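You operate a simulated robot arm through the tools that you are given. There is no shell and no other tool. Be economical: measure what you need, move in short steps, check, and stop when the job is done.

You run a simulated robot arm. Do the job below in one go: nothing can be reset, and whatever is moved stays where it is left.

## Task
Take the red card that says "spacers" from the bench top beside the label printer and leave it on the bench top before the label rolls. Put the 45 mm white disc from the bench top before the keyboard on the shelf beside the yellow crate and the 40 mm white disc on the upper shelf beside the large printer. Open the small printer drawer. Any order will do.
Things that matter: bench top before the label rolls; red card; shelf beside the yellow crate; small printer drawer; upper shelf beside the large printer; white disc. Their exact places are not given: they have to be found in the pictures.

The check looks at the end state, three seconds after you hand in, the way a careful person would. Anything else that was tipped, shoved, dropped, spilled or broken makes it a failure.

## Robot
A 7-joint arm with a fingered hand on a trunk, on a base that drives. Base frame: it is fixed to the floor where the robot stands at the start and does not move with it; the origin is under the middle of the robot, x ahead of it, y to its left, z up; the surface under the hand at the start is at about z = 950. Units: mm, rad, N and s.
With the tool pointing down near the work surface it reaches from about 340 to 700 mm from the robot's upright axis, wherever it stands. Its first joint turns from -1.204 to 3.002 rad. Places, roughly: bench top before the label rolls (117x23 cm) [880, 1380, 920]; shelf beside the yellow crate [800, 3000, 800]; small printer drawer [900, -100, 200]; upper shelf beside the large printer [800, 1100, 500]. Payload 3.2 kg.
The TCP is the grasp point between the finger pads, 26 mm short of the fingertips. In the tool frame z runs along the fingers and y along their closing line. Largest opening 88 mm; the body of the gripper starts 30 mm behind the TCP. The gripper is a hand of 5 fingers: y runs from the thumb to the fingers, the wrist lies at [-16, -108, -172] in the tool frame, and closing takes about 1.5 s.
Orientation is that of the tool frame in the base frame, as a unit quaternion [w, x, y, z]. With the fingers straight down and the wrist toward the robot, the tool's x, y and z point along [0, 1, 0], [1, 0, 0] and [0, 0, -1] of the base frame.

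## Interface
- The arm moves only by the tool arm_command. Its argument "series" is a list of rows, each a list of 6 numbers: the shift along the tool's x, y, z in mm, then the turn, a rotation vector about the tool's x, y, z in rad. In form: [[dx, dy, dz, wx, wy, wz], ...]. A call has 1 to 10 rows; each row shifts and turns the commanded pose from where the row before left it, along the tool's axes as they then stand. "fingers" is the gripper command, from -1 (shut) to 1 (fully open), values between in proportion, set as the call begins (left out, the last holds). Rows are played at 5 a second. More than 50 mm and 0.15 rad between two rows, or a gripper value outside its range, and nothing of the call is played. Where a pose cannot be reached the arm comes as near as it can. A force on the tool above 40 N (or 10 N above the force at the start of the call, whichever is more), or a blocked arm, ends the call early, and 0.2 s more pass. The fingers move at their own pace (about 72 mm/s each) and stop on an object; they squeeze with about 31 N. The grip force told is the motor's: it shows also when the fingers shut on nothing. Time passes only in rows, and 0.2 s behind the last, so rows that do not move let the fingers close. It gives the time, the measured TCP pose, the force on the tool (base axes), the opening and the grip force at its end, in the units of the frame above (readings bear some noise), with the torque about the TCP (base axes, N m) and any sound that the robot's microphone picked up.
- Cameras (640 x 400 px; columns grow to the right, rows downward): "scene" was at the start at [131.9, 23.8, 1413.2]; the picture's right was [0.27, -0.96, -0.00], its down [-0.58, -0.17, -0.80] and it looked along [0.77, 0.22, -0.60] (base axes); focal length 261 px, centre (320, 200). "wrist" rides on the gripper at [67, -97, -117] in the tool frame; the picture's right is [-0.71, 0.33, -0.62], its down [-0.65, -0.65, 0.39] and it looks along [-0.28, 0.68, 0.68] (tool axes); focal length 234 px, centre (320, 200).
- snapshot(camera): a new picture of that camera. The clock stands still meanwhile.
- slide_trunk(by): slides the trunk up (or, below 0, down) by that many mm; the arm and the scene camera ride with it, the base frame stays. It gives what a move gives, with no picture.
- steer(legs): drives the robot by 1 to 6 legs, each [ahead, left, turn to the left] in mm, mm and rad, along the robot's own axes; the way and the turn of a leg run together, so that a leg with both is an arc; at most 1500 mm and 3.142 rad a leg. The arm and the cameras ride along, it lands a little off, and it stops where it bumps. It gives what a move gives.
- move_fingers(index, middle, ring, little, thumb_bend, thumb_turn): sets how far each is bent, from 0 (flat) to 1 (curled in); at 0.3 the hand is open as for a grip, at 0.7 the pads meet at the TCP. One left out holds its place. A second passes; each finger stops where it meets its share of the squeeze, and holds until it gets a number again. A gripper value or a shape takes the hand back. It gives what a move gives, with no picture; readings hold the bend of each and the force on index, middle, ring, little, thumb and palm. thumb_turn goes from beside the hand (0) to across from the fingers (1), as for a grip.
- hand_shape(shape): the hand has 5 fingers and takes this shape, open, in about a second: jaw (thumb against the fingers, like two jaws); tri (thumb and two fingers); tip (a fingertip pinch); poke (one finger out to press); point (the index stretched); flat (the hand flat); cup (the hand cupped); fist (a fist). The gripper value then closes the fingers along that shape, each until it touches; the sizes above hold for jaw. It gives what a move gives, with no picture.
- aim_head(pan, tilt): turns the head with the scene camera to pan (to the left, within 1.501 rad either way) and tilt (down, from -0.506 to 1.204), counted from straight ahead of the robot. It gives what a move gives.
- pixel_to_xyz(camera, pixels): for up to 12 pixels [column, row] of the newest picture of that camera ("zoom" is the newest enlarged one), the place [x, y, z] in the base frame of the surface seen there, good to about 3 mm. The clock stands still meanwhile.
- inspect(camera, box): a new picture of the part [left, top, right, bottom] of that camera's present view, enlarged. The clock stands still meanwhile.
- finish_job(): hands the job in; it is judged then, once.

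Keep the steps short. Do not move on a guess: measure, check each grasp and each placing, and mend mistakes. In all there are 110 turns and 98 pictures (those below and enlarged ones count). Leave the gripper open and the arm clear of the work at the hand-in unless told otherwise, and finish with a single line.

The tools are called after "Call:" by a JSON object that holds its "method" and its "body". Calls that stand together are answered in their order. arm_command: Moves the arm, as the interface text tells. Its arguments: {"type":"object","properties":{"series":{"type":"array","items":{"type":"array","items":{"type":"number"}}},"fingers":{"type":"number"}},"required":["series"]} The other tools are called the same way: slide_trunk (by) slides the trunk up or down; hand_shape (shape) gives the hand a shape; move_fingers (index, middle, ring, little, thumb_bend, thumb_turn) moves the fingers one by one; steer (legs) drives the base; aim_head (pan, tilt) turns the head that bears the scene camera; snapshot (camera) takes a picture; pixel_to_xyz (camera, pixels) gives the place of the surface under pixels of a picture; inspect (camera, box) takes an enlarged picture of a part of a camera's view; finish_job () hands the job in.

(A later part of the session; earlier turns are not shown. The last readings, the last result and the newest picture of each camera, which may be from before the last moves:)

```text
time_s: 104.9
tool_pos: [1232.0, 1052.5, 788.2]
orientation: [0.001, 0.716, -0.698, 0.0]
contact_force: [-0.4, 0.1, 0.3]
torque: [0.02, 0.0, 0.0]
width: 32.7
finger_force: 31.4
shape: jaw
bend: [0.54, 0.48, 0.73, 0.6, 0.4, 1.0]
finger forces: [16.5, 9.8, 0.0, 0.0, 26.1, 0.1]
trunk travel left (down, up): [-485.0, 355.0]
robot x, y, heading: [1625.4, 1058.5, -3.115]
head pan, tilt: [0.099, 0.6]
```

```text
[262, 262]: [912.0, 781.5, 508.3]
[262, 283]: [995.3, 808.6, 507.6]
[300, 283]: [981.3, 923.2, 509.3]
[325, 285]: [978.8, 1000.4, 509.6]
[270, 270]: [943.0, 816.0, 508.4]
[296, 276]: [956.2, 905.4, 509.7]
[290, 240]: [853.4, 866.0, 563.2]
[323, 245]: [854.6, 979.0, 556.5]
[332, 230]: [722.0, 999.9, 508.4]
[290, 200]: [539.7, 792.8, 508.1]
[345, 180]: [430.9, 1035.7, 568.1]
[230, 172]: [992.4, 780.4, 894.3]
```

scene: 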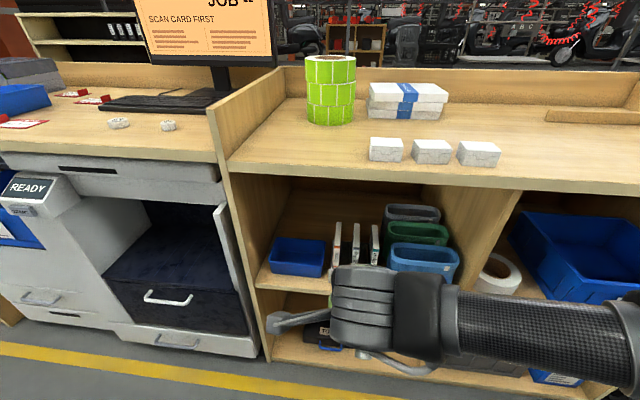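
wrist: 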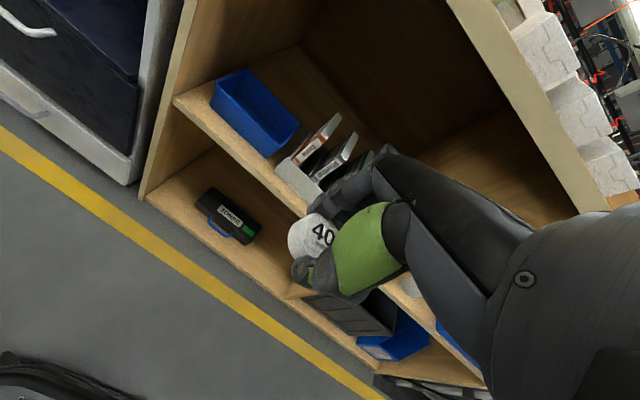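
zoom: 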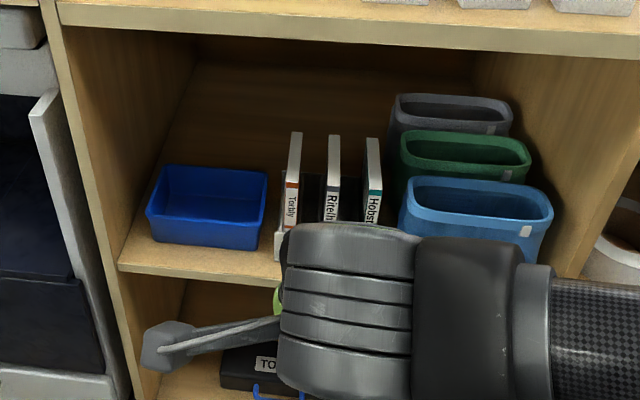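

Shelf z≈509. I zoom to judge the free strip in front of the blue bin and manuals.

Call:
{"method": "inspect", "body": {"camera": "wrist", "box": [165, 60, 325, 220]}}

Call:
{"method": "pixel_to_xyz", "body": {"camera": "zoom", "pixels": [[45, 92], [100, 160], [160, 200], [215, 238], [260, 245], [258, 225], [290, 265], [150, 225], [250, 290], [60, 150], [215, 255], [280, 305]]}}

```text
2.50 times, centred on (245, 140) of wrist
```

zoom: 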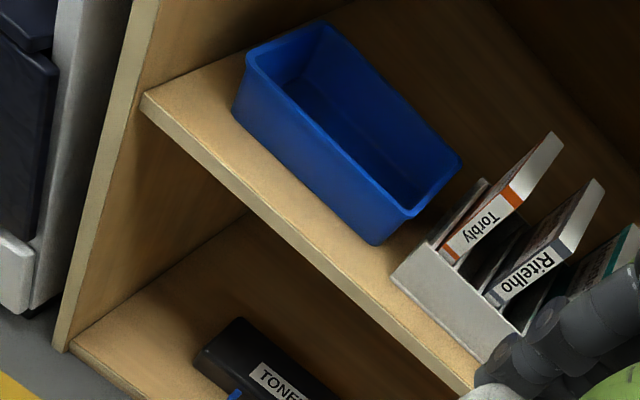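

```text
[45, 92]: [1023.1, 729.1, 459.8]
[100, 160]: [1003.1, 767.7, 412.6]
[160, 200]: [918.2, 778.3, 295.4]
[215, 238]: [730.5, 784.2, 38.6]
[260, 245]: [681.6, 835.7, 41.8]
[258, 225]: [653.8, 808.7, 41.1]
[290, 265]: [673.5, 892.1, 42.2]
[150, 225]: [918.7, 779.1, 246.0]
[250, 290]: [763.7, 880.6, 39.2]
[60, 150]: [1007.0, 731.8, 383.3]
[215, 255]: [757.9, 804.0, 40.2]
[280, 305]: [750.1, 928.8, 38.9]
```

Call:
{"method": "pixel_to_xyz", "body": {"camera": "zoom", "pixels": [[232, 112], [300, 180], [373, 246], [145, 96], [300, 235], [390, 305], [390, 278], [480, 362], [382, 232], [415, 240], [200, 110], [400, 230]]}}

```text
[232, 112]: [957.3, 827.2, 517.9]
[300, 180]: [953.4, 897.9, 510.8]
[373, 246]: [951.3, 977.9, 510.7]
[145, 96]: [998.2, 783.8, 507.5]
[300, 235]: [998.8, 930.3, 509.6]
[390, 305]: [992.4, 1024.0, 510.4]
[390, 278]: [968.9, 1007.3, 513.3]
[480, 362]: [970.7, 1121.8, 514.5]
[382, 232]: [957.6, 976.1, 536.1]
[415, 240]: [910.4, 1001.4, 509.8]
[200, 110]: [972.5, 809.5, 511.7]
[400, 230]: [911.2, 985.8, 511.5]
```

Front strip is only 48 mm, but there's plenty of space behind the bin (x 510–800). I measure the heights of bin and manuals, divider, and underside of bench.

Call:
{"method": "inspect", "body": {"camera": "scene", "box": [220, 160, 480, 322]}}

Call:
{"method": "pixel_to_xyz", "body": {"camera": "zoom", "pixels": [[290, 142], [335, 145], [372, 150], [155, 180], [120, 212], [235, 178], [180, 120], [400, 110], [560, 40], [480, 70], [280, 110], [500, 130]]}}

```text
2.46 times, centred on (350, 241) of scene
```

zoom: 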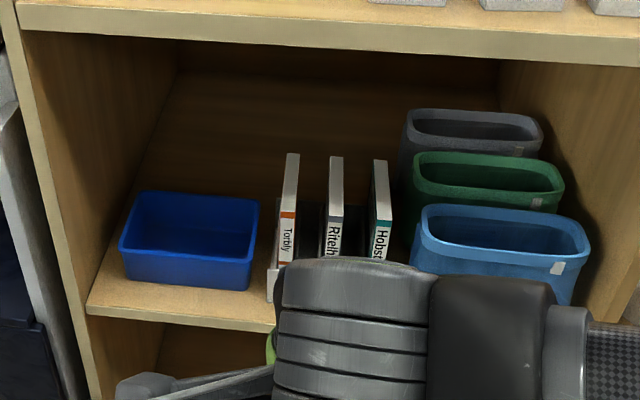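

```text
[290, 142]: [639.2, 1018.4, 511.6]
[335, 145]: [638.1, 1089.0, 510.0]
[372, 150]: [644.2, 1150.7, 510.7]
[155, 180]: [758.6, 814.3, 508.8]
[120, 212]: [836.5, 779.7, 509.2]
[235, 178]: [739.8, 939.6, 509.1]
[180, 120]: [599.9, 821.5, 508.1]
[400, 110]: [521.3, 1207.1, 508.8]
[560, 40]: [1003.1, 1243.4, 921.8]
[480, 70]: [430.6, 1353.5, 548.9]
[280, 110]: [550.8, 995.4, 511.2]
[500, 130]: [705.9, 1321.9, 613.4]
```

Call:
{"method": "pixel_to_xyz", "body": {"camera": "zoom", "pixels": [[190, 254], [190, 196], [292, 160], [287, 205], [335, 165], [380, 170], [490, 120], [460, 235], [560, 255], [600, 130], [300, 40], [300, 52]]}}

```text
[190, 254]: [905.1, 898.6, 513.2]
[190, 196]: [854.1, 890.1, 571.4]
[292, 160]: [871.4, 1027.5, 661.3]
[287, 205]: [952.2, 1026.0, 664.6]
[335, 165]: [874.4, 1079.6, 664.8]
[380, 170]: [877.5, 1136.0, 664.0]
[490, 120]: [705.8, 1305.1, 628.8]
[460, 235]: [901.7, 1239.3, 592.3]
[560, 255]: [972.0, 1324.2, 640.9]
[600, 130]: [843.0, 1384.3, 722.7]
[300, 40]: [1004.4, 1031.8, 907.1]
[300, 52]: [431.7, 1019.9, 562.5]
```

Manuals rise to z 665, bin rim to 571, underside ≈ 895. I'll come in at an angle (heading ≈2.75) over the blue bin and put the disc at about (740, 940). First turn and shift while clear of the bench.

Call:
{"method": "steer", "body": {"legs": [[0, 0, -0.416], [-161, 325, 0]]}}

Call:
{"method": "arm_command", "body": {"series": [[0, 45, 0, 0, 0, 0], [0, 45, 0, 0, 0, 0], [0, 45, 0, 0, 0, 0], [0, 45, 0, 0, 0, 0], [0, 45, 0, 0, 0, 0], [0, 20, 0, 0, 0, 0], [0, 0, 0, 0, 0, 0]]}}

Call:
{"method": "slide_trunk", "body": {"by": -160}}

Call:
{"method": "aim_head", "body": {"pan": 0.3, "tilt": 0.5}}

Call:
{"method": "snapshot", "body": {"camera": "scene"}}

Call:
{"method": "snapshot", "body": {"camera": "wrist"}}

```text
time_s: 108.5
tool_pos: [1289.5, 854.2, 788.0]
orientation: [0.0, -0.554, 0.833, 0.0]
contact_force: [0.3, 0.5, -1.0]
torque: [0.06, -0.01, 0.01]
width: 32.1
finger_force: 30.9
shape: jaw
bend: [0.54, 0.48, 0.73, 0.6, 0.4, 1.0]
finger forces: [16.4, 9.8, 0.0, 0.1, 26.1, 0.0]
trunk travel left (down, up): [-485.0, 355.0]
robot x, y, heading: [1655.1, 700.4, 2.745]
head pan, tilt: [0.099, 0.6]
```

```text
time_s: 110.1
tool_pos: [1066.3, 947.8, 786.6]
orientation: [0.0, -0.554, 0.833, -0.001]
contact_force: [0.8, -0.1, -0.5]
torque: [-0.01, 0.0, 0.0]
width: 32.2
finger_force: 31.3
shape: jaw
bend: [0.54, 0.48, 0.73, 0.6, 0.41, 1.0]
finger forces: [16.6, 9.9, 0.0, 0.1, 25.9, 0.0]
trunk travel left (down, up): [-485.0, 355.0]
robot x, y, heading: [1655.8, 698.9, 2.742]
head pan, tilt: [0.099, 0.6]
```

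```text
time_s: 111.9
tool_pos: [1066.0, 947.8, 627.9]
orientation: [-0.001, -0.555, 0.832, 0.0]
contact_force: [0.0, -0.1, 0.1]
torque: [-0.01, -0.03, 0.01]
width: 32.6
finger_force: 31.0
shape: jaw
bend: [0.54, 0.48, 0.73, 0.6, 0.41, 1.0]
finger forces: [16.7, 9.9, 0.0, 0.1, 26.0, 0.0]
trunk travel left (down, up): [-325.0, 515.0]
robot x, y, heading: [1652.7, 699.0, 2.743]
head pan, tilt: [0.099, 0.6]
```

```text
time_s: 112.6
tool_pos: [1065.0, 948.5, 628.7]
orientation: [-0.001, -0.554, 0.833, -0.001]
contact_force: [-0.1, 0.4, -0.3]
torque: [-0.03, 0.06, 0.02]
width: 32.4
finger_force: 30.9
shape: jaw
bend: [0.54, 0.48, 0.73, 0.6, 0.41, 1.0]
finger forces: [16.6, 9.9, 0.0, 0.1, 26.0, 0.0]
trunk travel left (down, up): [-325.0, 515.0]
robot x, y, heading: [1654.0, 700.8, 2.744]
head pan, tilt: [0.3, 0.499]
```

```text
63 pictures are left
```

scene: 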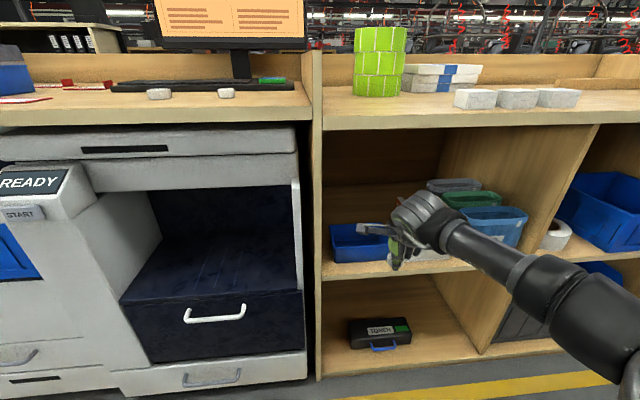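

```text
62 pictures are left
```

wrist: 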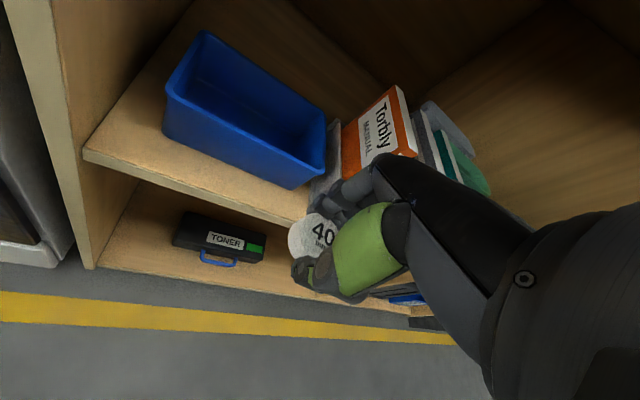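

Path looks good but the hand's right side would pass close to the manuals; I shift 28 mm toward −y, then enter halfway and check.

Call:
{"method": "steer", "body": {"legs": [[-11, 26, 0], [138, 58, 0]]}}

Call:
{"method": "snapshot", "body": {"camera": "scene"}}

Call:
{"method": "snapshot", "body": {"camera": "wrist"}}

```text
time_s: 114.5
tool_pos: [913.9, 919.4, 628.4]
orientation: [-0.001, -0.555, 0.832, -0.001]
contact_force: [-0.2, -0.6, -1.0]
torque: [-0.01, -0.01, 0.01]
width: 32.2
finger_force: 31.3
shape: jaw
bend: [0.54, 0.48, 0.73, 0.6, 0.41, 1.0]
finger forces: [16.6, 9.9, 0.0, 0.1, 26.0, 0.0]
trunk travel left (down, up): [-325.0, 515.0]
robot x, y, heading: [1502.7, 669.7, 2.747]
head pan, tilt: [0.3, 0.499]
```

```text
61 pictures are left
```

scene: 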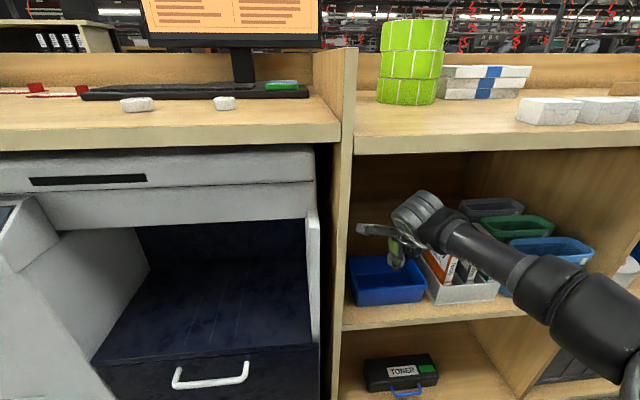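

```text
60 pictures are left
```

wrist: 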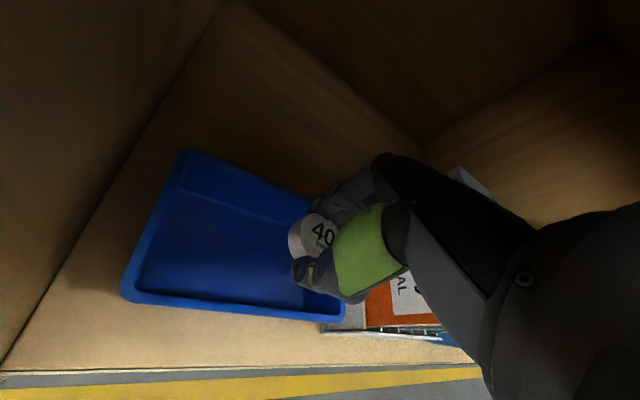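

I measure the forearm's line to check it clears the manuals when lowered.

Call:
{"method": "pixel_to_xyz", "body": {"camera": "scene", "pixels": [[425, 215], [455, 235], [485, 250], [515, 270], [545, 290], [470, 255], [500, 280], [360, 230], [610, 330]]}}

```text
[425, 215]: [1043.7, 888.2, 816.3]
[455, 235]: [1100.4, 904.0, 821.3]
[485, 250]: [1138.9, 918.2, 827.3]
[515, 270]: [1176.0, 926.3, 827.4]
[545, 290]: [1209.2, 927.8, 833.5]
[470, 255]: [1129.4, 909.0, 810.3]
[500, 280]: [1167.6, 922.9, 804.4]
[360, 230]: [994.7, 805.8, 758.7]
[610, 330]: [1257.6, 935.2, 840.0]
```

The forearm lies nearly along x at y≈900, well clear of the manuals. I enter the remaining 174 mm, then check.

Call:
{"method": "steer", "body": {"legs": [[160, 67, 0]]}}

Call:
{"method": "snapshot", "body": {"camera": "wrist"}}

Call:
{"method": "snapshot", "body": {"camera": "scene"}}

```text
time_s: 115.9
tool_pos: [741.2, 918.6, 627.8]
orientation: [0.0, -0.555, 0.832, 0.0]
contact_force: [0.3, 0.1, -0.8]
torque: [0.01, -0.01, -0.02]
width: 32.4
finger_force: 31.1
shape: jaw
bend: [0.54, 0.48, 0.73, 0.6, 0.41, 1.0]
finger forces: [16.6, 10.0, 0.0, 0.0, 26.0, 0.0]
trunk travel left (down, up): [-325.0, 515.0]
robot x, y, heading: [1326.4, 669.9, 2.746]
head pan, tilt: [0.3, 0.499]
```

```text
59 pictures are left
```

wrist: 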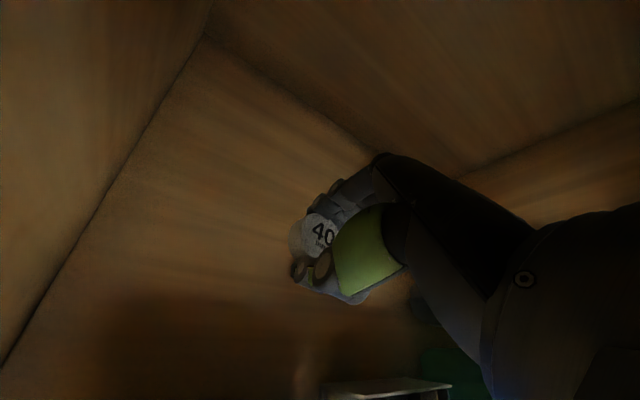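

```text
58 pictures are left
```

scene: 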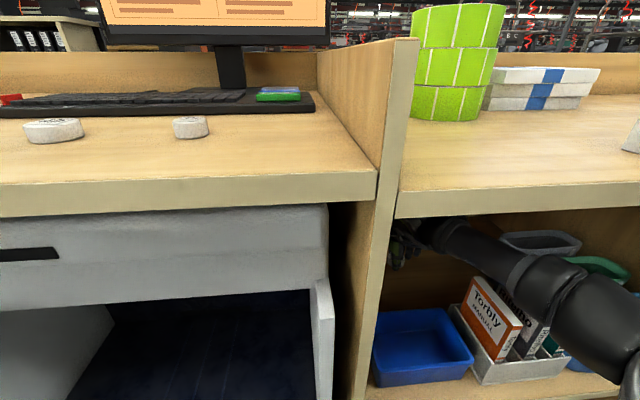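

Clear. The hand is behind the bin. I lower the trunk 87 mm to set the disc on the shelf.

Call:
{"method": "slide_trunk", "body": {"by": -86}}

Call:
{"method": "snapshot", "body": {"camera": "wrist"}}

```text
time_s: 117.1
tool_pos: [741.1, 918.6, 541.9]
orientation: [-0.001, -0.555, 0.832, -0.001]
contact_force: [-0.2, -0.1, 0.4]
torque: [-0.01, 0.03, 0.03]
width: 32.2
finger_force: 30.9
shape: jaw
bend: [0.54, 0.48, 0.73, 0.6, 0.41, 1.0]
finger forces: [16.6, 9.8, 0.0, 0.0, 26.0, 0.0]
trunk travel left (down, up): [-239.0, 601.0]
robot x, y, heading: [1330.3, 670.1, 2.744]
head pan, tilt: [0.3, 0.499]
```

```text
57 pictures are left
```

wrist: 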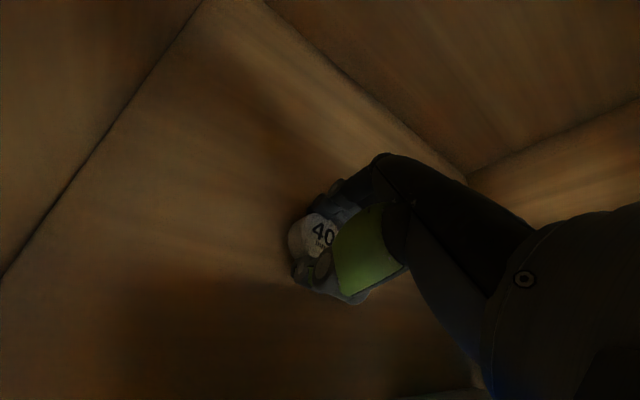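

Still no contact at z 542; I creep down 2 mm steps with the arm until contact is felt.

Call:
{"method": "arm_command", "body": {"series": [[0, 0, 2, 0, 0, 0], [0, 0, 2, 0, 0, 0], [0, 0, 0, 0, 0, 0]]}}

```text
time_s: 117.9
tool_pos: [741.8, 919.6, 537.3]
orientation: [0.0, -0.555, 0.832, 0.0]
contact_force: [0.3, 0.0, 0.3]
torque: [0.02, 0.02, 0.0]
width: 32.5
finger_force: 30.9
shape: jaw
bend: [0.54, 0.48, 0.73, 0.6, 0.41, 1.0]
finger forces: [16.6, 9.9, 0.0, 0.0, 26.0, 0.1]
trunk travel left (down, up): [-239.0, 601.0]
robot x, y, heading: [1327.5, 669.3, 2.742]
head pan, tilt: [0.3, 0.499]
```

Disc bottom should be within ~1 mm of the shelf. I open the fingers, then rise.

Call:
{"method": "arm_command", "body": {"series": [[0, 0, 1, 0, 0, 0], [0, 0, 0, 0, 0, 0], [0, 0, 0, 0, 0, 0], [0, 0, 0, 0, 0, 0], [0, 0, 0, 0, 0, 0], [0, 0, 0, 0, 0, 0], [0, 0, 0, 0, 0, 0]], "fingers": 1}}

Call:
{"method": "slide_trunk", "body": {"by": 90}}

Call:
{"method": "snapshot", "body": {"camera": "wrist"}}

```text
time_s: 119.5
tool_pos: [741.7, 917.9, 536.1]
orientation: [0.0, -0.554, 0.832, 0.0]
contact_force: [-0.4, 0.1, 0.9]
torque: [-0.01, 0.0, -0.02]
width: 87.6
finger_force: 0.2
shape: jaw
bend: [0.3, 0.3, 0.3, 0.3, 0.3, 0.97]
finger forces: [0.0, 0.0, 0.0, 0.1, 0.0, 0.1]
trunk travel left (down, up): [-239.0, 601.0]
robot x, y, heading: [1329.7, 671.6, 2.742]
head pan, tilt: [0.3, 0.499]
```

```text
time_s: 120.8
tool_pos: [741.2, 918.5, 626.8]
orientation: [0.0, -0.555, 0.832, -0.001]
contact_force: [0.9, 0.7, 0.2]
torque: [-0.04, -0.03, -0.02]
width: 87.9
finger_force: 0.1
shape: jaw
bend: [0.3, 0.3, 0.3, 0.3, 0.3, 0.97]
finger forces: [0.1, 0.1, 0.0, 0.1, 0.0, 0.0]
trunk travel left (down, up): [-329.0, 511.0]
robot x, y, heading: [1330.3, 670.3, 2.744]
head pan, tilt: [0.3, 0.499]
```

```text
56 pictures are left
```

wrist: 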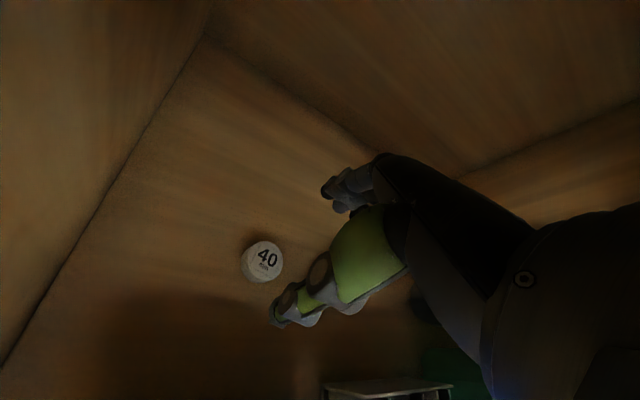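

The 40 disc lies flat on the shelf. I back straight out, turn to face the bench, raise the trunk, and head to the spacers card.

Call:
{"method": "steer", "body": {"legs": [[-369, -155, 0], [0, 0, 0.397]]}}

Call:
{"method": "slide_trunk", "body": {"by": 400}}

Call:
{"method": "slide_trunk", "body": {"by": 105}}

Call:
{"method": "steer", "body": {"legs": [[0, 450, 0], [400, 0, 0]]}}

Call:
{"method": "aim_head", "body": {"pan": 0.1, "tilt": 0.75}}

Call:
{"method": "snapshot", "body": {"camera": "scene"}}

Call:
{"method": "snapshot", "body": {"camera": "wrist"}}

```text
time_s: 124.5
tool_pos: [1094.0, 672.1, 627.0]
orientation: [0.0, 0.708, -0.706, 0.0]
contact_force: [0.2, -0.4, -0.1]
torque: [-0.02, -0.02, -0.01]
width: 88.0
finger_force: 0.2
shape: jaw
bend: [0.3, 0.3, 0.3, 0.3, 0.3, 0.97]
finger forces: [0.0, 0.1, 0.0, 0.0, 0.0, 0.0]
trunk travel left (down, up): [-329.0, 511.0]
robot x, y, heading: [1735.7, 668.0, 3.144]
head pan, tilt: [0.3, 0.499]
```

```text
time_s: 128.3
tool_pos: [1094.2, 672.8, 1026.4]
orientation: [0.0, 0.708, -0.707, 0.0]
contact_force: [0.1, 0.2, 0.6]
torque: [-0.02, 0.01, 0.03]
width: 88.1
finger_force: 0.0
shape: jaw
bend: [0.3, 0.3, 0.3, 0.3, 0.3, 0.97]
finger forces: [0.0, 0.0, 0.0, 0.0, 0.0, 0.0]
trunk travel left (down, up): [-729.0, 111.0]
robot x, y, heading: [1731.5, 667.9, 3.144]
head pan, tilt: [0.3, 0.499]
```

```text
time_s: 129.7
tool_pos: [1093.9, 673.3, 1132.7]
orientation: [0.001, 0.708, -0.706, 0.0]
contact_force: [-0.1, 0.4, 0.1]
torque: [0.0, -0.01, -0.01]
width: 87.8
finger_force: 0.1
shape: jaw
bend: [0.3, 0.3, 0.3, 0.3, 0.3, 0.97]
finger forces: [0.0, 0.1, 0.0, 0.1, 0.1, 0.0]
trunk travel left (down, up): [-834.0, 6.0]
robot x, y, heading: [1729.0, 671.3, 3.14]
head pan, tilt: [0.3, 0.499]
```

```text
time_s: 134.5
tool_pos: [693.2, 232.0, 1131.4]
orientation: [0.0, -0.705, 0.71, 0.001]
contact_force: [0.0, 0.6, 0.7]
torque: [0.04, 0.02, 0.02]
width: 87.6
finger_force: 0.1
shape: jaw
bend: [0.3, 0.3, 0.3, 0.3, 0.3, 0.97]
finger forces: [0.0, 0.0, 0.0, 0.0, 0.0, 0.0]
trunk travel left (down, up): [-834.0, 6.0]
robot x, y, heading: [1332.9, 221.4, 3.13]
head pan, tilt: [0.3, 0.499]
```

```text
time_s: 135.3
tool_pos: [692.8, 231.4, 1131.8]
orientation: [0.0, -0.704, 0.71, -0.001]
contact_force: [0.5, -0.1, 0.3]
torque: [-0.01, 0.01, 0.0]
width: 87.7
finger_force: 0.1
shape: jaw
bend: [0.3, 0.3, 0.3, 0.3, 0.3, 0.97]
finger forces: [0.1, 0.1, 0.0, 0.1, 0.0, 0.0]
trunk travel left (down, up): [-834.0, 6.0]
robot x, y, heading: [1330.9, 223.2, 3.134]
head pan, tilt: [0.099, 0.75]
```

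```text
55 pictures are left
```

scene: 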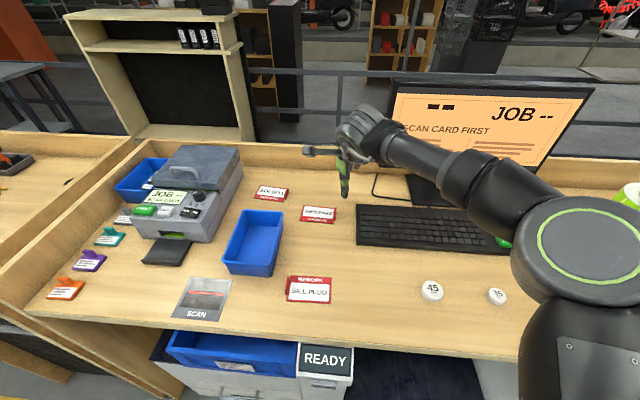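

```text
54 pictures are left
```

wrist: 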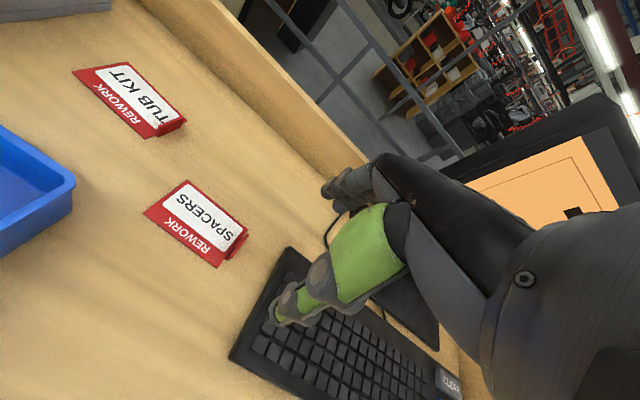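

The SPACERS card is in view with its upright tab on the keyboard side. I zoom to measure the tab.

Call:
{"method": "inspect", "body": {"camera": "wrist", "box": [130, 170, 270, 275]}}

Call:
{"method": "pixel_to_xyz", "body": {"camera": "wrist", "pixels": [[187, 182], [145, 213], [217, 266], [244, 230], [240, 240], [234, 252], [247, 237], [200, 220], [290, 250], [245, 350]]}}

Call:
{"method": "inspect", "body": {"camera": "scene", "box": [240, 150, 400, 250]}}

```text
3.81 times, centred on (200, 222) of wrist
```

zoom: 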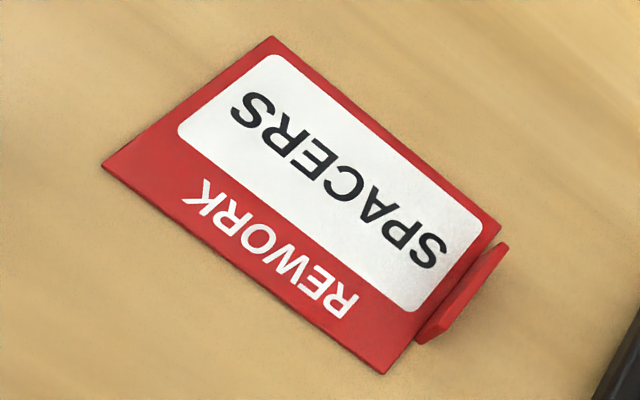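

```text
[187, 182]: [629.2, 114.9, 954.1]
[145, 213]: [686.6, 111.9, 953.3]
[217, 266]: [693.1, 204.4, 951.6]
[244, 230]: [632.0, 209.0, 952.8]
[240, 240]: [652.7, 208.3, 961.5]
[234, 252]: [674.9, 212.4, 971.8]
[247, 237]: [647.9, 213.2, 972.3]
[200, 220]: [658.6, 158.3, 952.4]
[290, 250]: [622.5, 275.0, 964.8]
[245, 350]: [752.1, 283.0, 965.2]
```

```text
4.00 times, centred on (320, 200) of scene
```

zoom: 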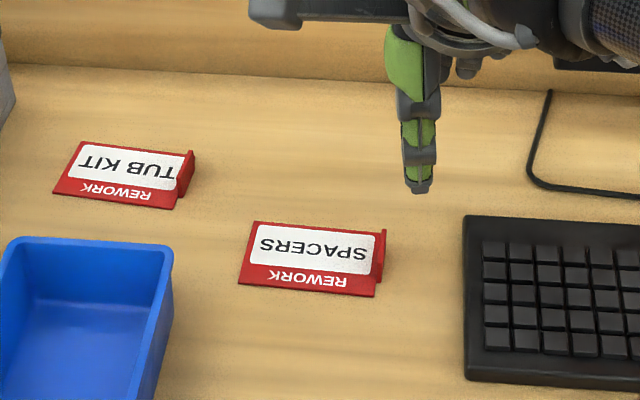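

Tab: x≈645–680, y≈211, top z≈972, plane facing y. I need the closing line along y. I shift the robot 40 mm in and right, then yaw the hand 90° to the left at safe height.

Call:
{"method": "steer", "body": {"legs": [[40, -40, 0]]}}

Call:
{"method": "arm_command", "body": {"series": [[0, -20, 0, 0, 0, -0.145], [0, 0, 0, 0, 0, -0.145], [0, 0, 0, 0, 0, -0.145], [0, 0, 0, 0, 0, -0.145], [0, 0, 0, 0, 0, -0.145], [0, 0, 0, 0, 0, -0.145], [0, 0, 0, 0, 0, -0.145], [0, 0, 0, 0, 0, -0.145], [0, 0, 0, 0, 0, -0.145], [0, 0, 0, 0, 0, -0.145]]}}

Call:
{"method": "arm_command", "body": {"series": [[0, 0, 0, 0, 0, -0.12], [0, 0, 0, 0, -0.145, 0], [0, 0, 0, 0, -0.145, 0], [0, 0, 0, 0, -0.145, 0], [0, 0, 0, 0, 0, 0], [0, 0, 0, 0, 0, 0]], "fingers": 0}}

Call:
{"method": "snapshot", "body": {"camera": "wrist"}}

Call:
{"method": "snapshot", "body": {"camera": "scene"}}

```text
time_s: 136.2
tool_pos: [656.5, 271.0, 1133.4]
orientation: [0.0, -0.704, 0.71, 0.001]
contact_force: [-0.5, 0.5, 0.1]
torque: [-0.01, -0.03, 0.01]
width: 87.5
finger_force: 0.0
shape: jaw
bend: [0.3, 0.3, 0.3, 0.3, 0.3, 0.97]
finger forces: [0.0, 0.0, 0.1, 0.1, 0.1, 0.0]
trunk travel left (down, up): [-834.0, 6.0]
robot x, y, heading: [1291.9, 263.7, 3.129]
head pan, tilt: [0.099, 0.75]
```

```text
time_s: 138.4
tool_pos: [674.3, 271.7, 1132.3]
orientation: [0.0, 0.878, -0.479, 0.0]
contact_force: [1.2, 0.1, -0.2]
torque: [0.01, 0.01, 0.03]
width: 87.8
finger_force: 0.1
shape: jaw
bend: [0.3, 0.3, 0.3, 0.3, 0.3, 0.97]
finger forces: [0.0, 0.0, 0.0, 0.1, 0.0, 0.0]
out of reach, approached as far as the arm can: row 5, 6, 7, 8, 9, 10
trunk travel left (down, up): [-834.0, 6.0]
robot x, y, heading: [1289.7, 259.1, 3.129]
head pan, tilt: [0.099, 0.75]
```

```text
time_s: 139.8
tool_pos: [693.5, 280.8, 1116.6]
orientation: [-0.097, 0.87, -0.442, -0.193]
contact_force: [-0.4, 1.0, 0.9]
torque: [-0.02, -0.01, -0.01]
width: 44.6
finger_force: 0.1
shape: jaw
bend: [0.49, 0.42, 0.73, 0.48, 0.34, 1.0]
finger forces: [0.0, 0.1, 0.1, 0.1, 0.1, 0.0]
out of reach, approached as far as the arm can: row 1
trunk travel left (down, up): [-834.0, 6.0]
robot x, y, heading: [1293.3, 260.7, 3.129]
head pan, tilt: [0.099, 0.75]
```

```text
51 pictures are left
```

wrist: 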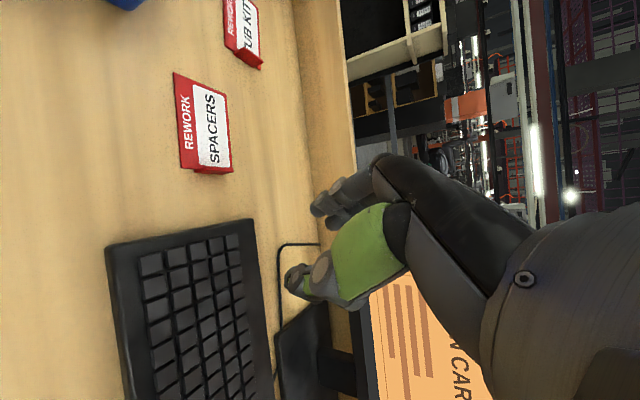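

```text
50 pictures are left
```

scene: 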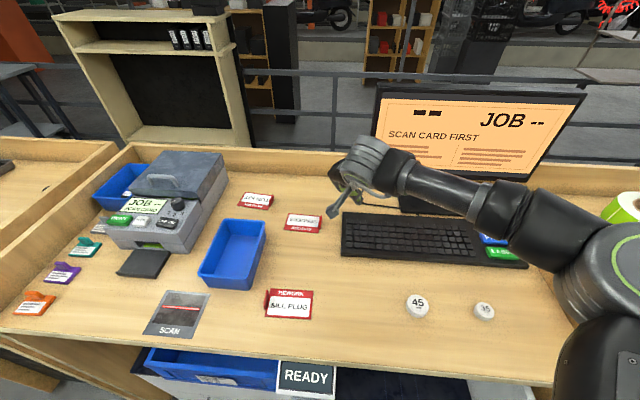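

The wrist can't yaw further than ~33°, so instead I'll pinch the tab by its two ends (35 mm, along x) with thumb and index, hand unrotated. I turn the hand back first.

Call:
{"method": "arm_command", "body": {"series": [[0, 0, 0, 0, 0.145, 0], [0, 0, 0, 0, 0.145, 0], [0, 0, 0, 0, 0.145, 0], [0, 0, 0, 0, 0, 0.145], [0, 0, 0, 0, 0, 0.145], [0, 0, 0, 0, 0, 0.145], [0, 0, 0, 0, 0, 0.145], [0, 0, 0, 0, 0, 0], [0, 0, 0, 0, 0, 0]], "fingers": 1}}

Call:
{"method": "hand_shape", "body": {"shape": "tip"}}

Call:
{"method": "snapshot", "body": {"camera": "wrist"}}

```text
time_s: 141.8
tool_pos: [694.0, 281.5, 1114.4]
orientation: [0.001, 0.725, -0.689, 0.0]
contact_force: [0.0, -0.4, 0.9]
torque: [-0.01, -0.01, -0.01]
width: 87.9
finger_force: 0.1
shape: jaw
bend: [0.3, 0.3, 0.3, 0.3, 0.3, 0.97]
finger forces: [0.0, 0.0, 0.0, 0.1, 0.0, 0.0]
trunk travel left (down, up): [-834.0, 6.0]
robot x, y, heading: [1289.5, 262.4, 3.13]
head pan, tilt: [0.099, 0.75]
```

```text
time_s: 142.7
tool_pos: [694.9, 281.9, 1115.0]
orientation: [0.001, 0.725, -0.689, 0.001]
contact_force: [0.9, -0.3, -0.7]
torque: [0.01, 0.02, -0.01]
width: 87.8
finger_force: 0.1
shape: tip
bend: [0.3, 0.98, 0.99, 0.99, 0.3, 0.97]
finger forces: [0.0, 0.0, 0.0, 0.0, 0.1, 0.0]
trunk travel left (down, up): [-834.0, 6.0]
robot x, y, heading: [1293.3, 259.6, 3.133]
head pan, tilt: [0.099, 0.75]
```

```text
49 pictures are left
```

wrist: 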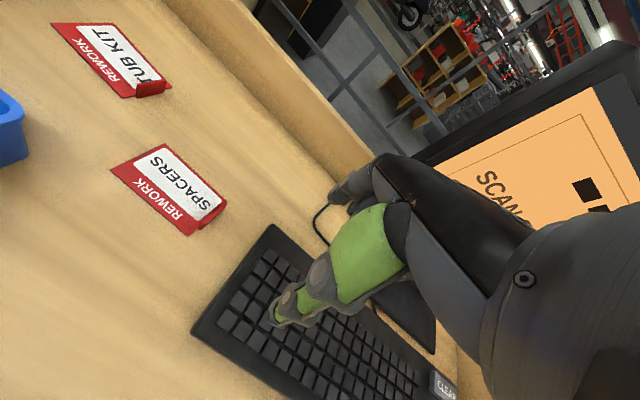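

In the tip shape only index and thumb stay out. I measure where the tips are relative to the TCP, and re-measure the tab.

Call:
{"method": "pixel_to_xyz", "body": {"camera": "wrist", "pixels": [[273, 318], [285, 305], [278, 325], [335, 197], [345, 190], [350, 205], [206, 222], [222, 205], [214, 213], [166, 145], [112, 168], [188, 234]]}}

Call:
{"method": "inspect", "body": {"camera": "wrist", "box": [240, 160, 400, 340]}}

```text
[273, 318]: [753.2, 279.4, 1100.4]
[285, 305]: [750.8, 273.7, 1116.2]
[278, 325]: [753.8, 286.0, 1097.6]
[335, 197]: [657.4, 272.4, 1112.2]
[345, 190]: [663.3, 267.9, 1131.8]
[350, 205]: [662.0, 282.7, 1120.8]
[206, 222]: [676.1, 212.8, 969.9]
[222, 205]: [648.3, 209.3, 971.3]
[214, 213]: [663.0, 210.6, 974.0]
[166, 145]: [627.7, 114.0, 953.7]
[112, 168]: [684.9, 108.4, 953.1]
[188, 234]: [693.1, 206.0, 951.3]
```

```text
2.22 times, centred on (320, 250) of wrist
```

zoom: 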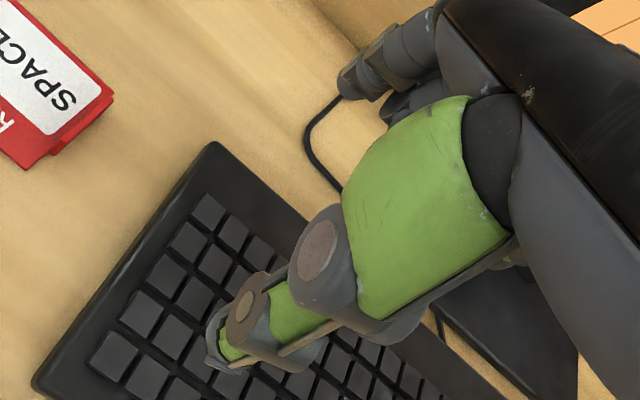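

Both tips line up with the TCP laterally. I move above the tab (662, 211), align yaw by −0.05, descend to z≈1014 and look.

Call:
{"method": "arm_command", "body": {"series": [[34, 18, 0, 0, 0, 0], [34, 17.5, 0, 0, 0, 0], [0, 0, 0, 0, 0, -0.05], [0, 0, 50, 0, 0, 0], [0, 0, 50, 0, 0, 0], [0, 0, 0, 0, 0, 0]]}}

Call:
{"method": "snapshot", "body": {"camera": "wrist"}}

Call:
{"method": "inspect", "body": {"camera": "scene", "box": [230, 140, 450, 278]}}

```text
time_s: 144.1
tool_pos: [662.7, 211.0, 1013.8]
orientation: [0.002, 0.742, -0.671, 0.0]
contact_force: [0.9, 0.3, 0.0]
torque: [0.02, 0.02, -0.02]
width: 87.7
finger_force: 0.0
shape: tip
bend: [0.3, 0.98, 0.99, 0.99, 0.3, 0.97]
finger forces: [0.0, 0.1, 0.0, 0.0, 0.0, 0.1]
trunk travel left (down, up): [-834.0, 6.0]
robot x, y, heading: [1291.5, 263.7, 3.133]
head pan, tilt: [0.099, 0.75]
```

```text
47 pictures are left
```

wrist: 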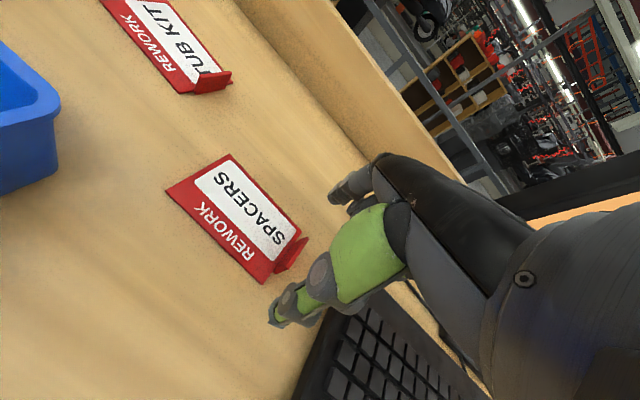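

```text
2.90 times, centred on (340, 209) of scene
```

zoom: 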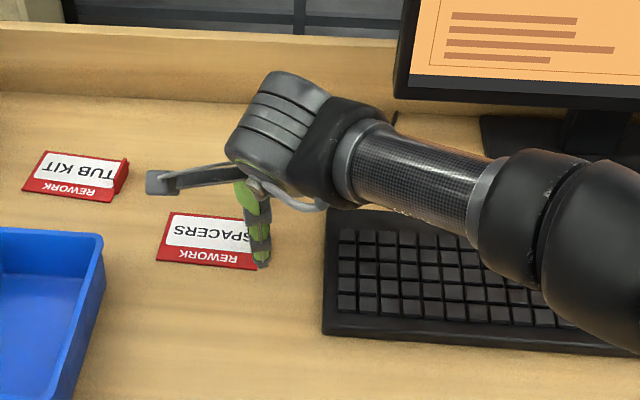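

Well aligned and clear of the keyboard. I descend to z≈983 and look again before closing.

Call:
{"method": "arm_command", "body": {"series": [[0, 0, 15, 0, 0, 0], [0, 0, 16, 0, 0, 0], [0, 0, 0, 0, 0, 0]]}}

Call:
{"method": "inspect", "body": {"camera": "wrist", "box": [180, 130, 420, 360]}}

```text
time_s: 144.9
tool_pos: [663.5, 211.5, 983.1]
orientation: [0.002, 0.742, -0.671, 0.001]
contact_force: [0.1, 0.4, 0.0]
torque: [0.02, 0.02, -0.01]
width: 87.9
finger_force: 0.1
shape: tip
bend: [0.3, 0.98, 0.99, 0.99, 0.3, 0.97]
finger forces: [0.1, 0.0, 0.1, 0.1, 0.1, 0.0]
trunk travel left (down, up): [-834.0, 6.0]
robot x, y, heading: [1290.1, 261.5, 3.125]
head pan, tilt: [0.099, 0.75]
```

```text
1.74 times, centred on (300, 245) of wrist
```

zoom: 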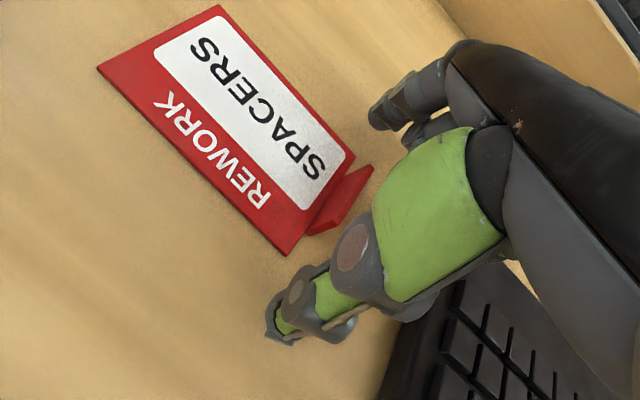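

The tab lies midway between thumb and index. I close.

Call:
{"method": "arm_command", "body": {"series": [[0, 0, 0, 0, 0, 0], [0, 0, 0, 0, 0, 0], [0, 0, 0, 0, 0, 0], [0, 0, 0, 0, 0, 0], [0, 0, 0, 0, 0, 0], [0, 0, 0, 0, 0, 0], [0, 0, 0, 0, 0, 0], [0, 0, 0, 0, 0, 0]], "fingers": -1}}

Call:
{"method": "inspect", "body": {"camera": "wrist", "box": [180, 130, 420, 360]}}

```text
time_s: 146.7
tool_pos: [662.2, 211.3, 983.5]
orientation: [0.001, 0.741, -0.671, 0.001]
contact_force: [-1.0, -0.7, 0.3]
torque: [0.01, 0.0, -0.01]
width: 3.0
finger_force: 30.9
shape: tip
bend: [0.71, 1.0, 1.0, 1.0, 0.92, 1.0]
finger forces: [0.0, 0.1, 0.0, 0.0, 0.0, 0.0]
trunk travel left (down, up): [-834.0, 6.0]
robot x, y, heading: [1292.2, 263.2, 3.13]
head pan, tilt: [0.099, 0.75]
```

```text
1.74 times, centred on (300, 245) of wrist
```

zoom: 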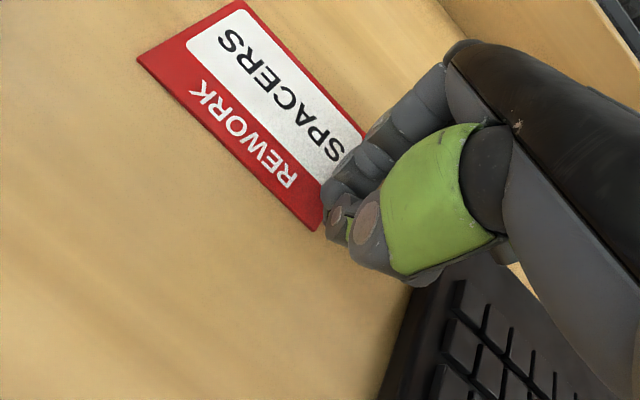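

The fingers shut on nothing (index/thumb forces 0); the card shifted slightly. I open and look again.

Call:
{"method": "arm_command", "body": {"series": [[0, 0, 0, 0, 0, 0], [0, 0, 0, 0, 0, 0], [0, 0, 0, 0, 0, 0], [0, 0, 0, 0, 0, 0], [0, 0, 0, 0, 0, 0], [0, 0, 0, 0, 0, 0], [0, 0, -40, 0, 0, 0], [0, 0, 0, 0, 0, 0]], "fingers": 1}}

Call:
{"method": "snapshot", "body": {"camera": "wrist"}}

```text
time_s: 148.5
tool_pos: [660.6, 210.2, 1021.6]
orientation: [-0.001, 0.742, -0.67, 0.001]
contact_force: [0.3, -0.2, -0.6]
torque: [-0.04, 0.01, -0.02]
width: 87.8
finger_force: 0.1
shape: tip
bend: [0.3, 0.98, 0.99, 0.99, 0.3, 0.97]
finger forces: [0.0, 0.1, 0.0, 0.0, 0.1, 0.1]
trunk travel left (down, up): [-834.0, 6.0]
robot x, y, heading: [1293.3, 258.5, 3.135]
head pan, tilt: [0.099, 0.75]
```

```text
43 pictures are left
```

wrist: 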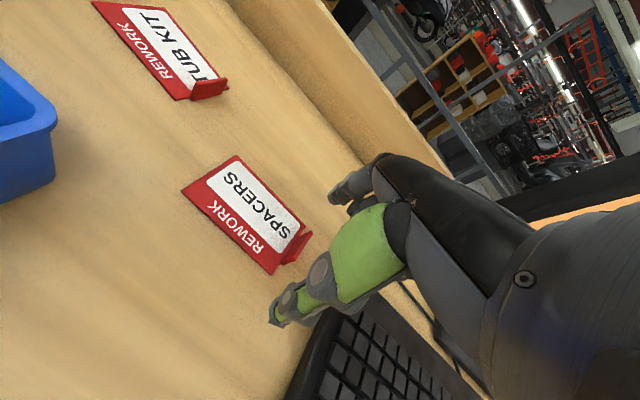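

The card only slid ~8 mm. I raise the hand and test in the air whether it can yaw the other way (tool y toward +y), which would let me pinch the tab by its faces.

Call:
{"method": "arm_command", "body": {"series": [[0, 0, -45, 0, 0, 0], [0, 0, 0, 0, 0, 0.148], [0, 0, 0, 0, 0, 0.148], [0, 0, 0, 0, 0, 0.148], [0, 0, 0, 0, 0, 0.148], [0, 0, 0, 0, 0, 0.148], [0, 0, 0, 0, 0, 0.148], [0, 0, 0, 0, 0, 0.148], [0, 0, 0, 0, 0, 0.148], [0, 0, 0, 0, 0, 0]]}}

```text
time_s: 150.7
tool_pos: [662.4, 267.1, 1073.8]
orientation: [0.0, -0.241, 0.971, 0.001]
contact_force: [-0.1, -0.5, 0.3]
torque: [-0.03, 0.02, 0.0]
width: 87.9
finger_force: 0.1
shape: tip
bend: [0.3, 0.98, 0.99, 0.99, 0.3, 0.97]
finger forces: [0.1, 0.0, 0.0, 0.1, 0.1, 0.0]
out of reach, approached as far as the arm can: row 8, 9
trunk travel left (down, up): [-834.0, 6.0]
robot x, y, heading: [1291.0, 265.1, 3.131]
head pan, tilt: [0.099, 0.75]
```

The hand yaws ~62° this way; with a small robot turn I get near 76° to the tab face, good enough. I turn the robot −0.15, shift left and re-measure the tab.

Call:
{"method": "steer", "body": {"legs": [[0, 0, -0.15], [-17, 154, 0]]}}

Call:
{"method": "snapshot", "body": {"camera": "wrist"}}

Call:
{"method": "snapshot", "body": {"camera": "scene"}}

```text
time_s: 152.7
tool_pos: [662.3, 208.1, 1074.8]
orientation: [-0.001, -0.167, 0.986, -0.001]
contact_force: [0.5, 0.3, 0.1]
torque: [0.02, -0.03, 0.0]
width: 88.0
finger_force: 0.0
shape: tip
bend: [0.3, 0.98, 0.99, 0.99, 0.3, 0.97]
finger forces: [0.0, 0.0, 0.0, 0.0, 0.1, 0.0]
trunk travel left (down, up): [-834.0, 6.0]
robot x, y, heading: [1286.0, 108.7, 2.977]
head pan, tilt: [0.099, 0.75]
```

```text
42 pictures are left
```

wrist: 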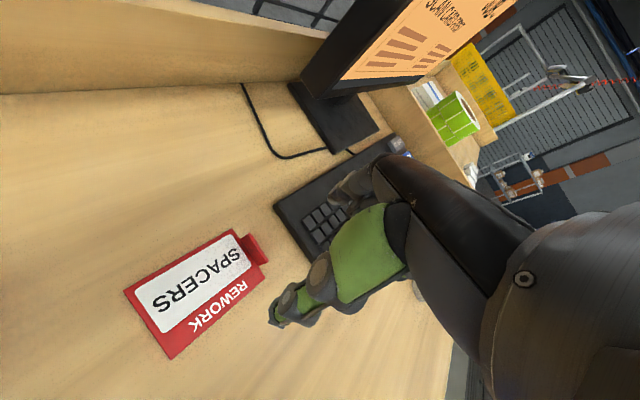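

```text
41 pictures are left
```

scene: 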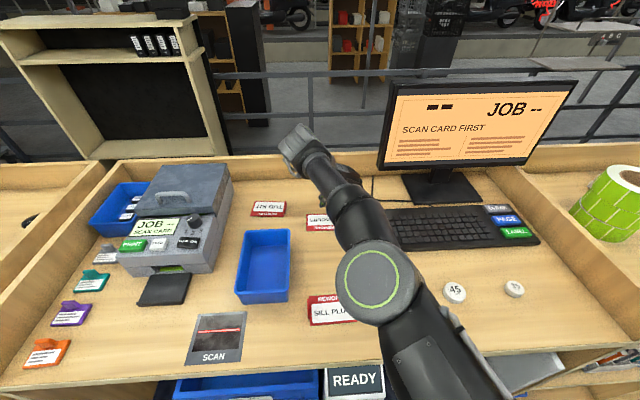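

I measure the tab precisely in a zoom.

Call:
{"method": "inspect", "body": {"camera": "wrist", "box": [190, 210, 300, 280]}}

Call:
{"method": "pixel_to_xyz", "body": {"camera": "wrist", "pixels": [[246, 237], [255, 250], [264, 260], [242, 246], [250, 255], [259, 268], [235, 230], [268, 280], [126, 292], [170, 358]]}}

```text
5.71 times, centred on (245, 245) of wrist
```

zoom: 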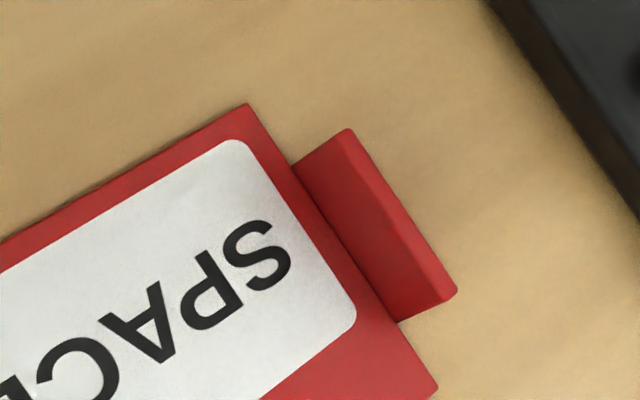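

```text
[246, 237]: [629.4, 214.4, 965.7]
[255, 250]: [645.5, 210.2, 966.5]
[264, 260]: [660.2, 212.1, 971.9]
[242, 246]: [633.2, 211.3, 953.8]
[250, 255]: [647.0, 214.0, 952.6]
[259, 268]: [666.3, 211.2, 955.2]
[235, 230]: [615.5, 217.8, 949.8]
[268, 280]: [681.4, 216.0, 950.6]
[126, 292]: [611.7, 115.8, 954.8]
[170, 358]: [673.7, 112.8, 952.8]
```

Tab centre is (648, 212), face toward y, top z≈973. I nudge the robot 14 mm ahead, narrow the opening, and lower the trunk 60 mm.

Call:
{"method": "steer", "body": {"legs": [[14, -2, 0]]}}

Call:
{"method": "arm_command", "body": {"series": [[0, 0, 0, 0, 0, 0], [0, 0, 0, 0, 0, 0], [0, 0, 0, 0, 0, 0], [0, 0, 0, 0, 0, 0], [0, 0, 0, 0, 0, 0]], "fingers": 0.3}}

Call:
{"method": "slide_trunk", "body": {"by": -60}}

Call:
{"method": "snapshot", "body": {"camera": "wrist"}}

```text
time_s: 153.5
tool_pos: [651.3, 211.5, 1076.2]
orientation: [-0.002, -0.167, 0.986, 0.0]
contact_force: [0.6, 0.3, -0.7]
torque: [0.02, -0.02, 0.01]
width: 88.3
finger_force: 0.2
shape: tip
bend: [0.3, 0.98, 0.99, 0.99, 0.3, 0.97]
finger forces: [0.0, 0.0, 0.0, 0.0, 0.2, 0.0]
trunk travel left (down, up): [-834.0, 6.0]
robot x, y, heading: [1269.7, 111.8, 2.98]
head pan, tilt: [0.099, 0.75]
```

```text
time_s: 154.7
tool_pos: [648.1, 211.5, 1075.0]
orientation: [-0.001, -0.167, 0.986, -0.001]
contact_force: [-0.5, 0.5, -0.3]
torque: [0.0, -0.01, 0.03]
width: 57.8
finger_force: 0.0
shape: tip
bend: [0.43, 0.98, 0.99, 0.99, 0.08, 0.99]
finger forces: [0.0, 0.1, 0.1, 0.0, 0.1, 0.1]
trunk travel left (down, up): [-834.0, 6.0]
robot x, y, heading: [1272.3, 111.6, 2.982]
head pan, tilt: [0.099, 0.75]
```

```text
time_s: 155.7
tool_pos: [648.9, 212.4, 1015.3]
orientation: [-0.001, -0.167, 0.986, 0.0]
contact_force: [-0.3, -0.3, -0.4]
torque: [0.0, 0.04, 0.0]
width: 57.9
finger_force: 0.0
shape: tip
bend: [0.43, 0.98, 0.99, 0.99, 0.08, 0.99]
finger forces: [0.1, 0.0, 0.0, 0.0, 0.0, 0.0]
trunk travel left (down, up): [-774.0, 66.0]
robot x, y, heading: [1274.7, 112.5, 2.98]
head pan, tilt: [0.099, 0.75]
```

```text
39 pictures are left
```

wrist: 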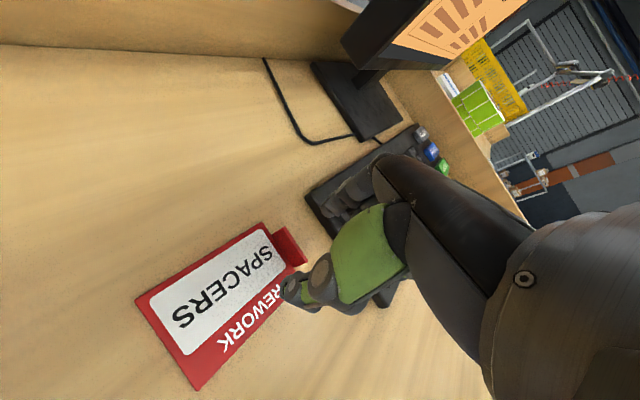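

I check fingertip positions relative to the card before descending the last bit.

Call:
{"method": "inspect", "body": {"camera": "wrist", "box": [220, 160, 420, 320]}}

Call:
{"method": "pixel_to_xyz", "body": {"camera": "wrist", "pixels": [[284, 290], [290, 300], [310, 305], [325, 205], [330, 215], [340, 190], [285, 240], [298, 258]]}}

```text
2.50 times, centred on (320, 240) of wrist
```

zoom: 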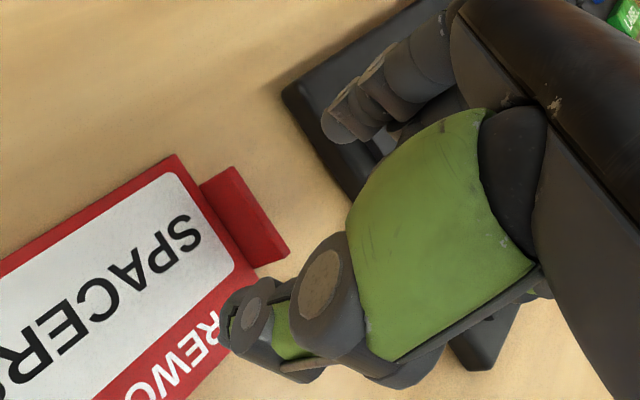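

```text
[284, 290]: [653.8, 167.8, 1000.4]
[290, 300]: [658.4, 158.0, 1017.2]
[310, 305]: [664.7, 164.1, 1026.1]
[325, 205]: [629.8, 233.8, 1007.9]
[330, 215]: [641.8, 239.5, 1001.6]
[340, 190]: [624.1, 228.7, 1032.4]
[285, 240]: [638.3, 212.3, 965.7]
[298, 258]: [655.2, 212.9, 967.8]
```

Tips straddle the tab. I lower 34 mm and close.

Call:
{"method": "slide_trunk", "body": {"by": -34}}

Call:
{"method": "arm_command", "body": {"series": [[0, 0, 0, 0, 0, 0], [0, 0, 0, 0, 0, 0], [0, 0, 0, 0, 0, 0], [0, 0, 0, 0, 0, 0], [0, 0, 0, 0, 0, 0], [0, 0, 0, 0, 0, 0], [0, 0, 0, 0, 0, 0], [0, 0, 0, 0, 0, 0]], "fingers": -1}}

Call:
{"method": "inspect", "body": {"camera": "wrist", "box": [180, 140, 420, 340]}}

```text
time_s: 156.5
tool_pos: [649.7, 211.4, 981.7]
orientation: [-0.001, -0.167, 0.986, -0.001]
contact_force: [-1.0, 0.1, -1.0]
torque: [0.01, -0.02, -0.02]
width: 57.9
finger_force: 0.1
shape: tip
bend: [0.43, 0.98, 0.99, 0.99, 0.08, 0.99]
finger forces: [0.0, 0.1, 0.0, 0.0, 0.1, 0.1]
trunk travel left (down, up): [-740.0, 100.0]
robot x, y, heading: [1273.1, 110.4, 2.977]
head pan, tilt: [0.099, 0.75]
```

```text
time_s: 158.3
tool_pos: [648.3, 210.5, 981.5]
orientation: [-0.001, -0.167, 0.986, -0.001]
contact_force: [1.2, -4.6, -0.2]
torque: [-0.08, 0.01, -0.31]
width: 0.0
finger_force: 31.5
shape: tip
bend: [0.73, 1.0, 1.0, 1.0, 0.85, 1.0]
finger forces: [21.0, 0.0, 0.0, 0.0, 23.3, 0.0]
trunk travel left (down, up): [-740.0, 100.0]
robot x, y, heading: [1272.2, 113.3, 2.973]
head pan, tilt: [0.099, 0.75]
```

```text
2.00 times, centred on (300, 240) of wrist
```

zoom: 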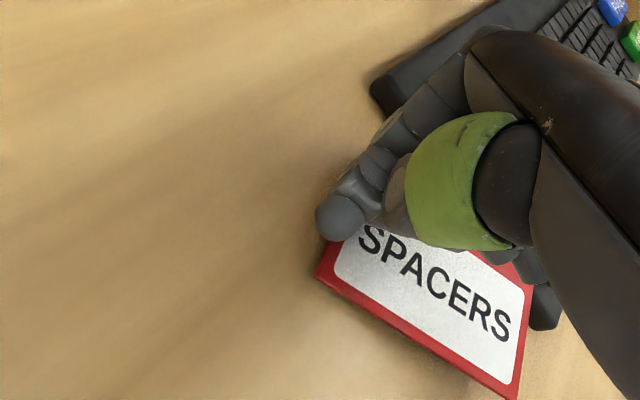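

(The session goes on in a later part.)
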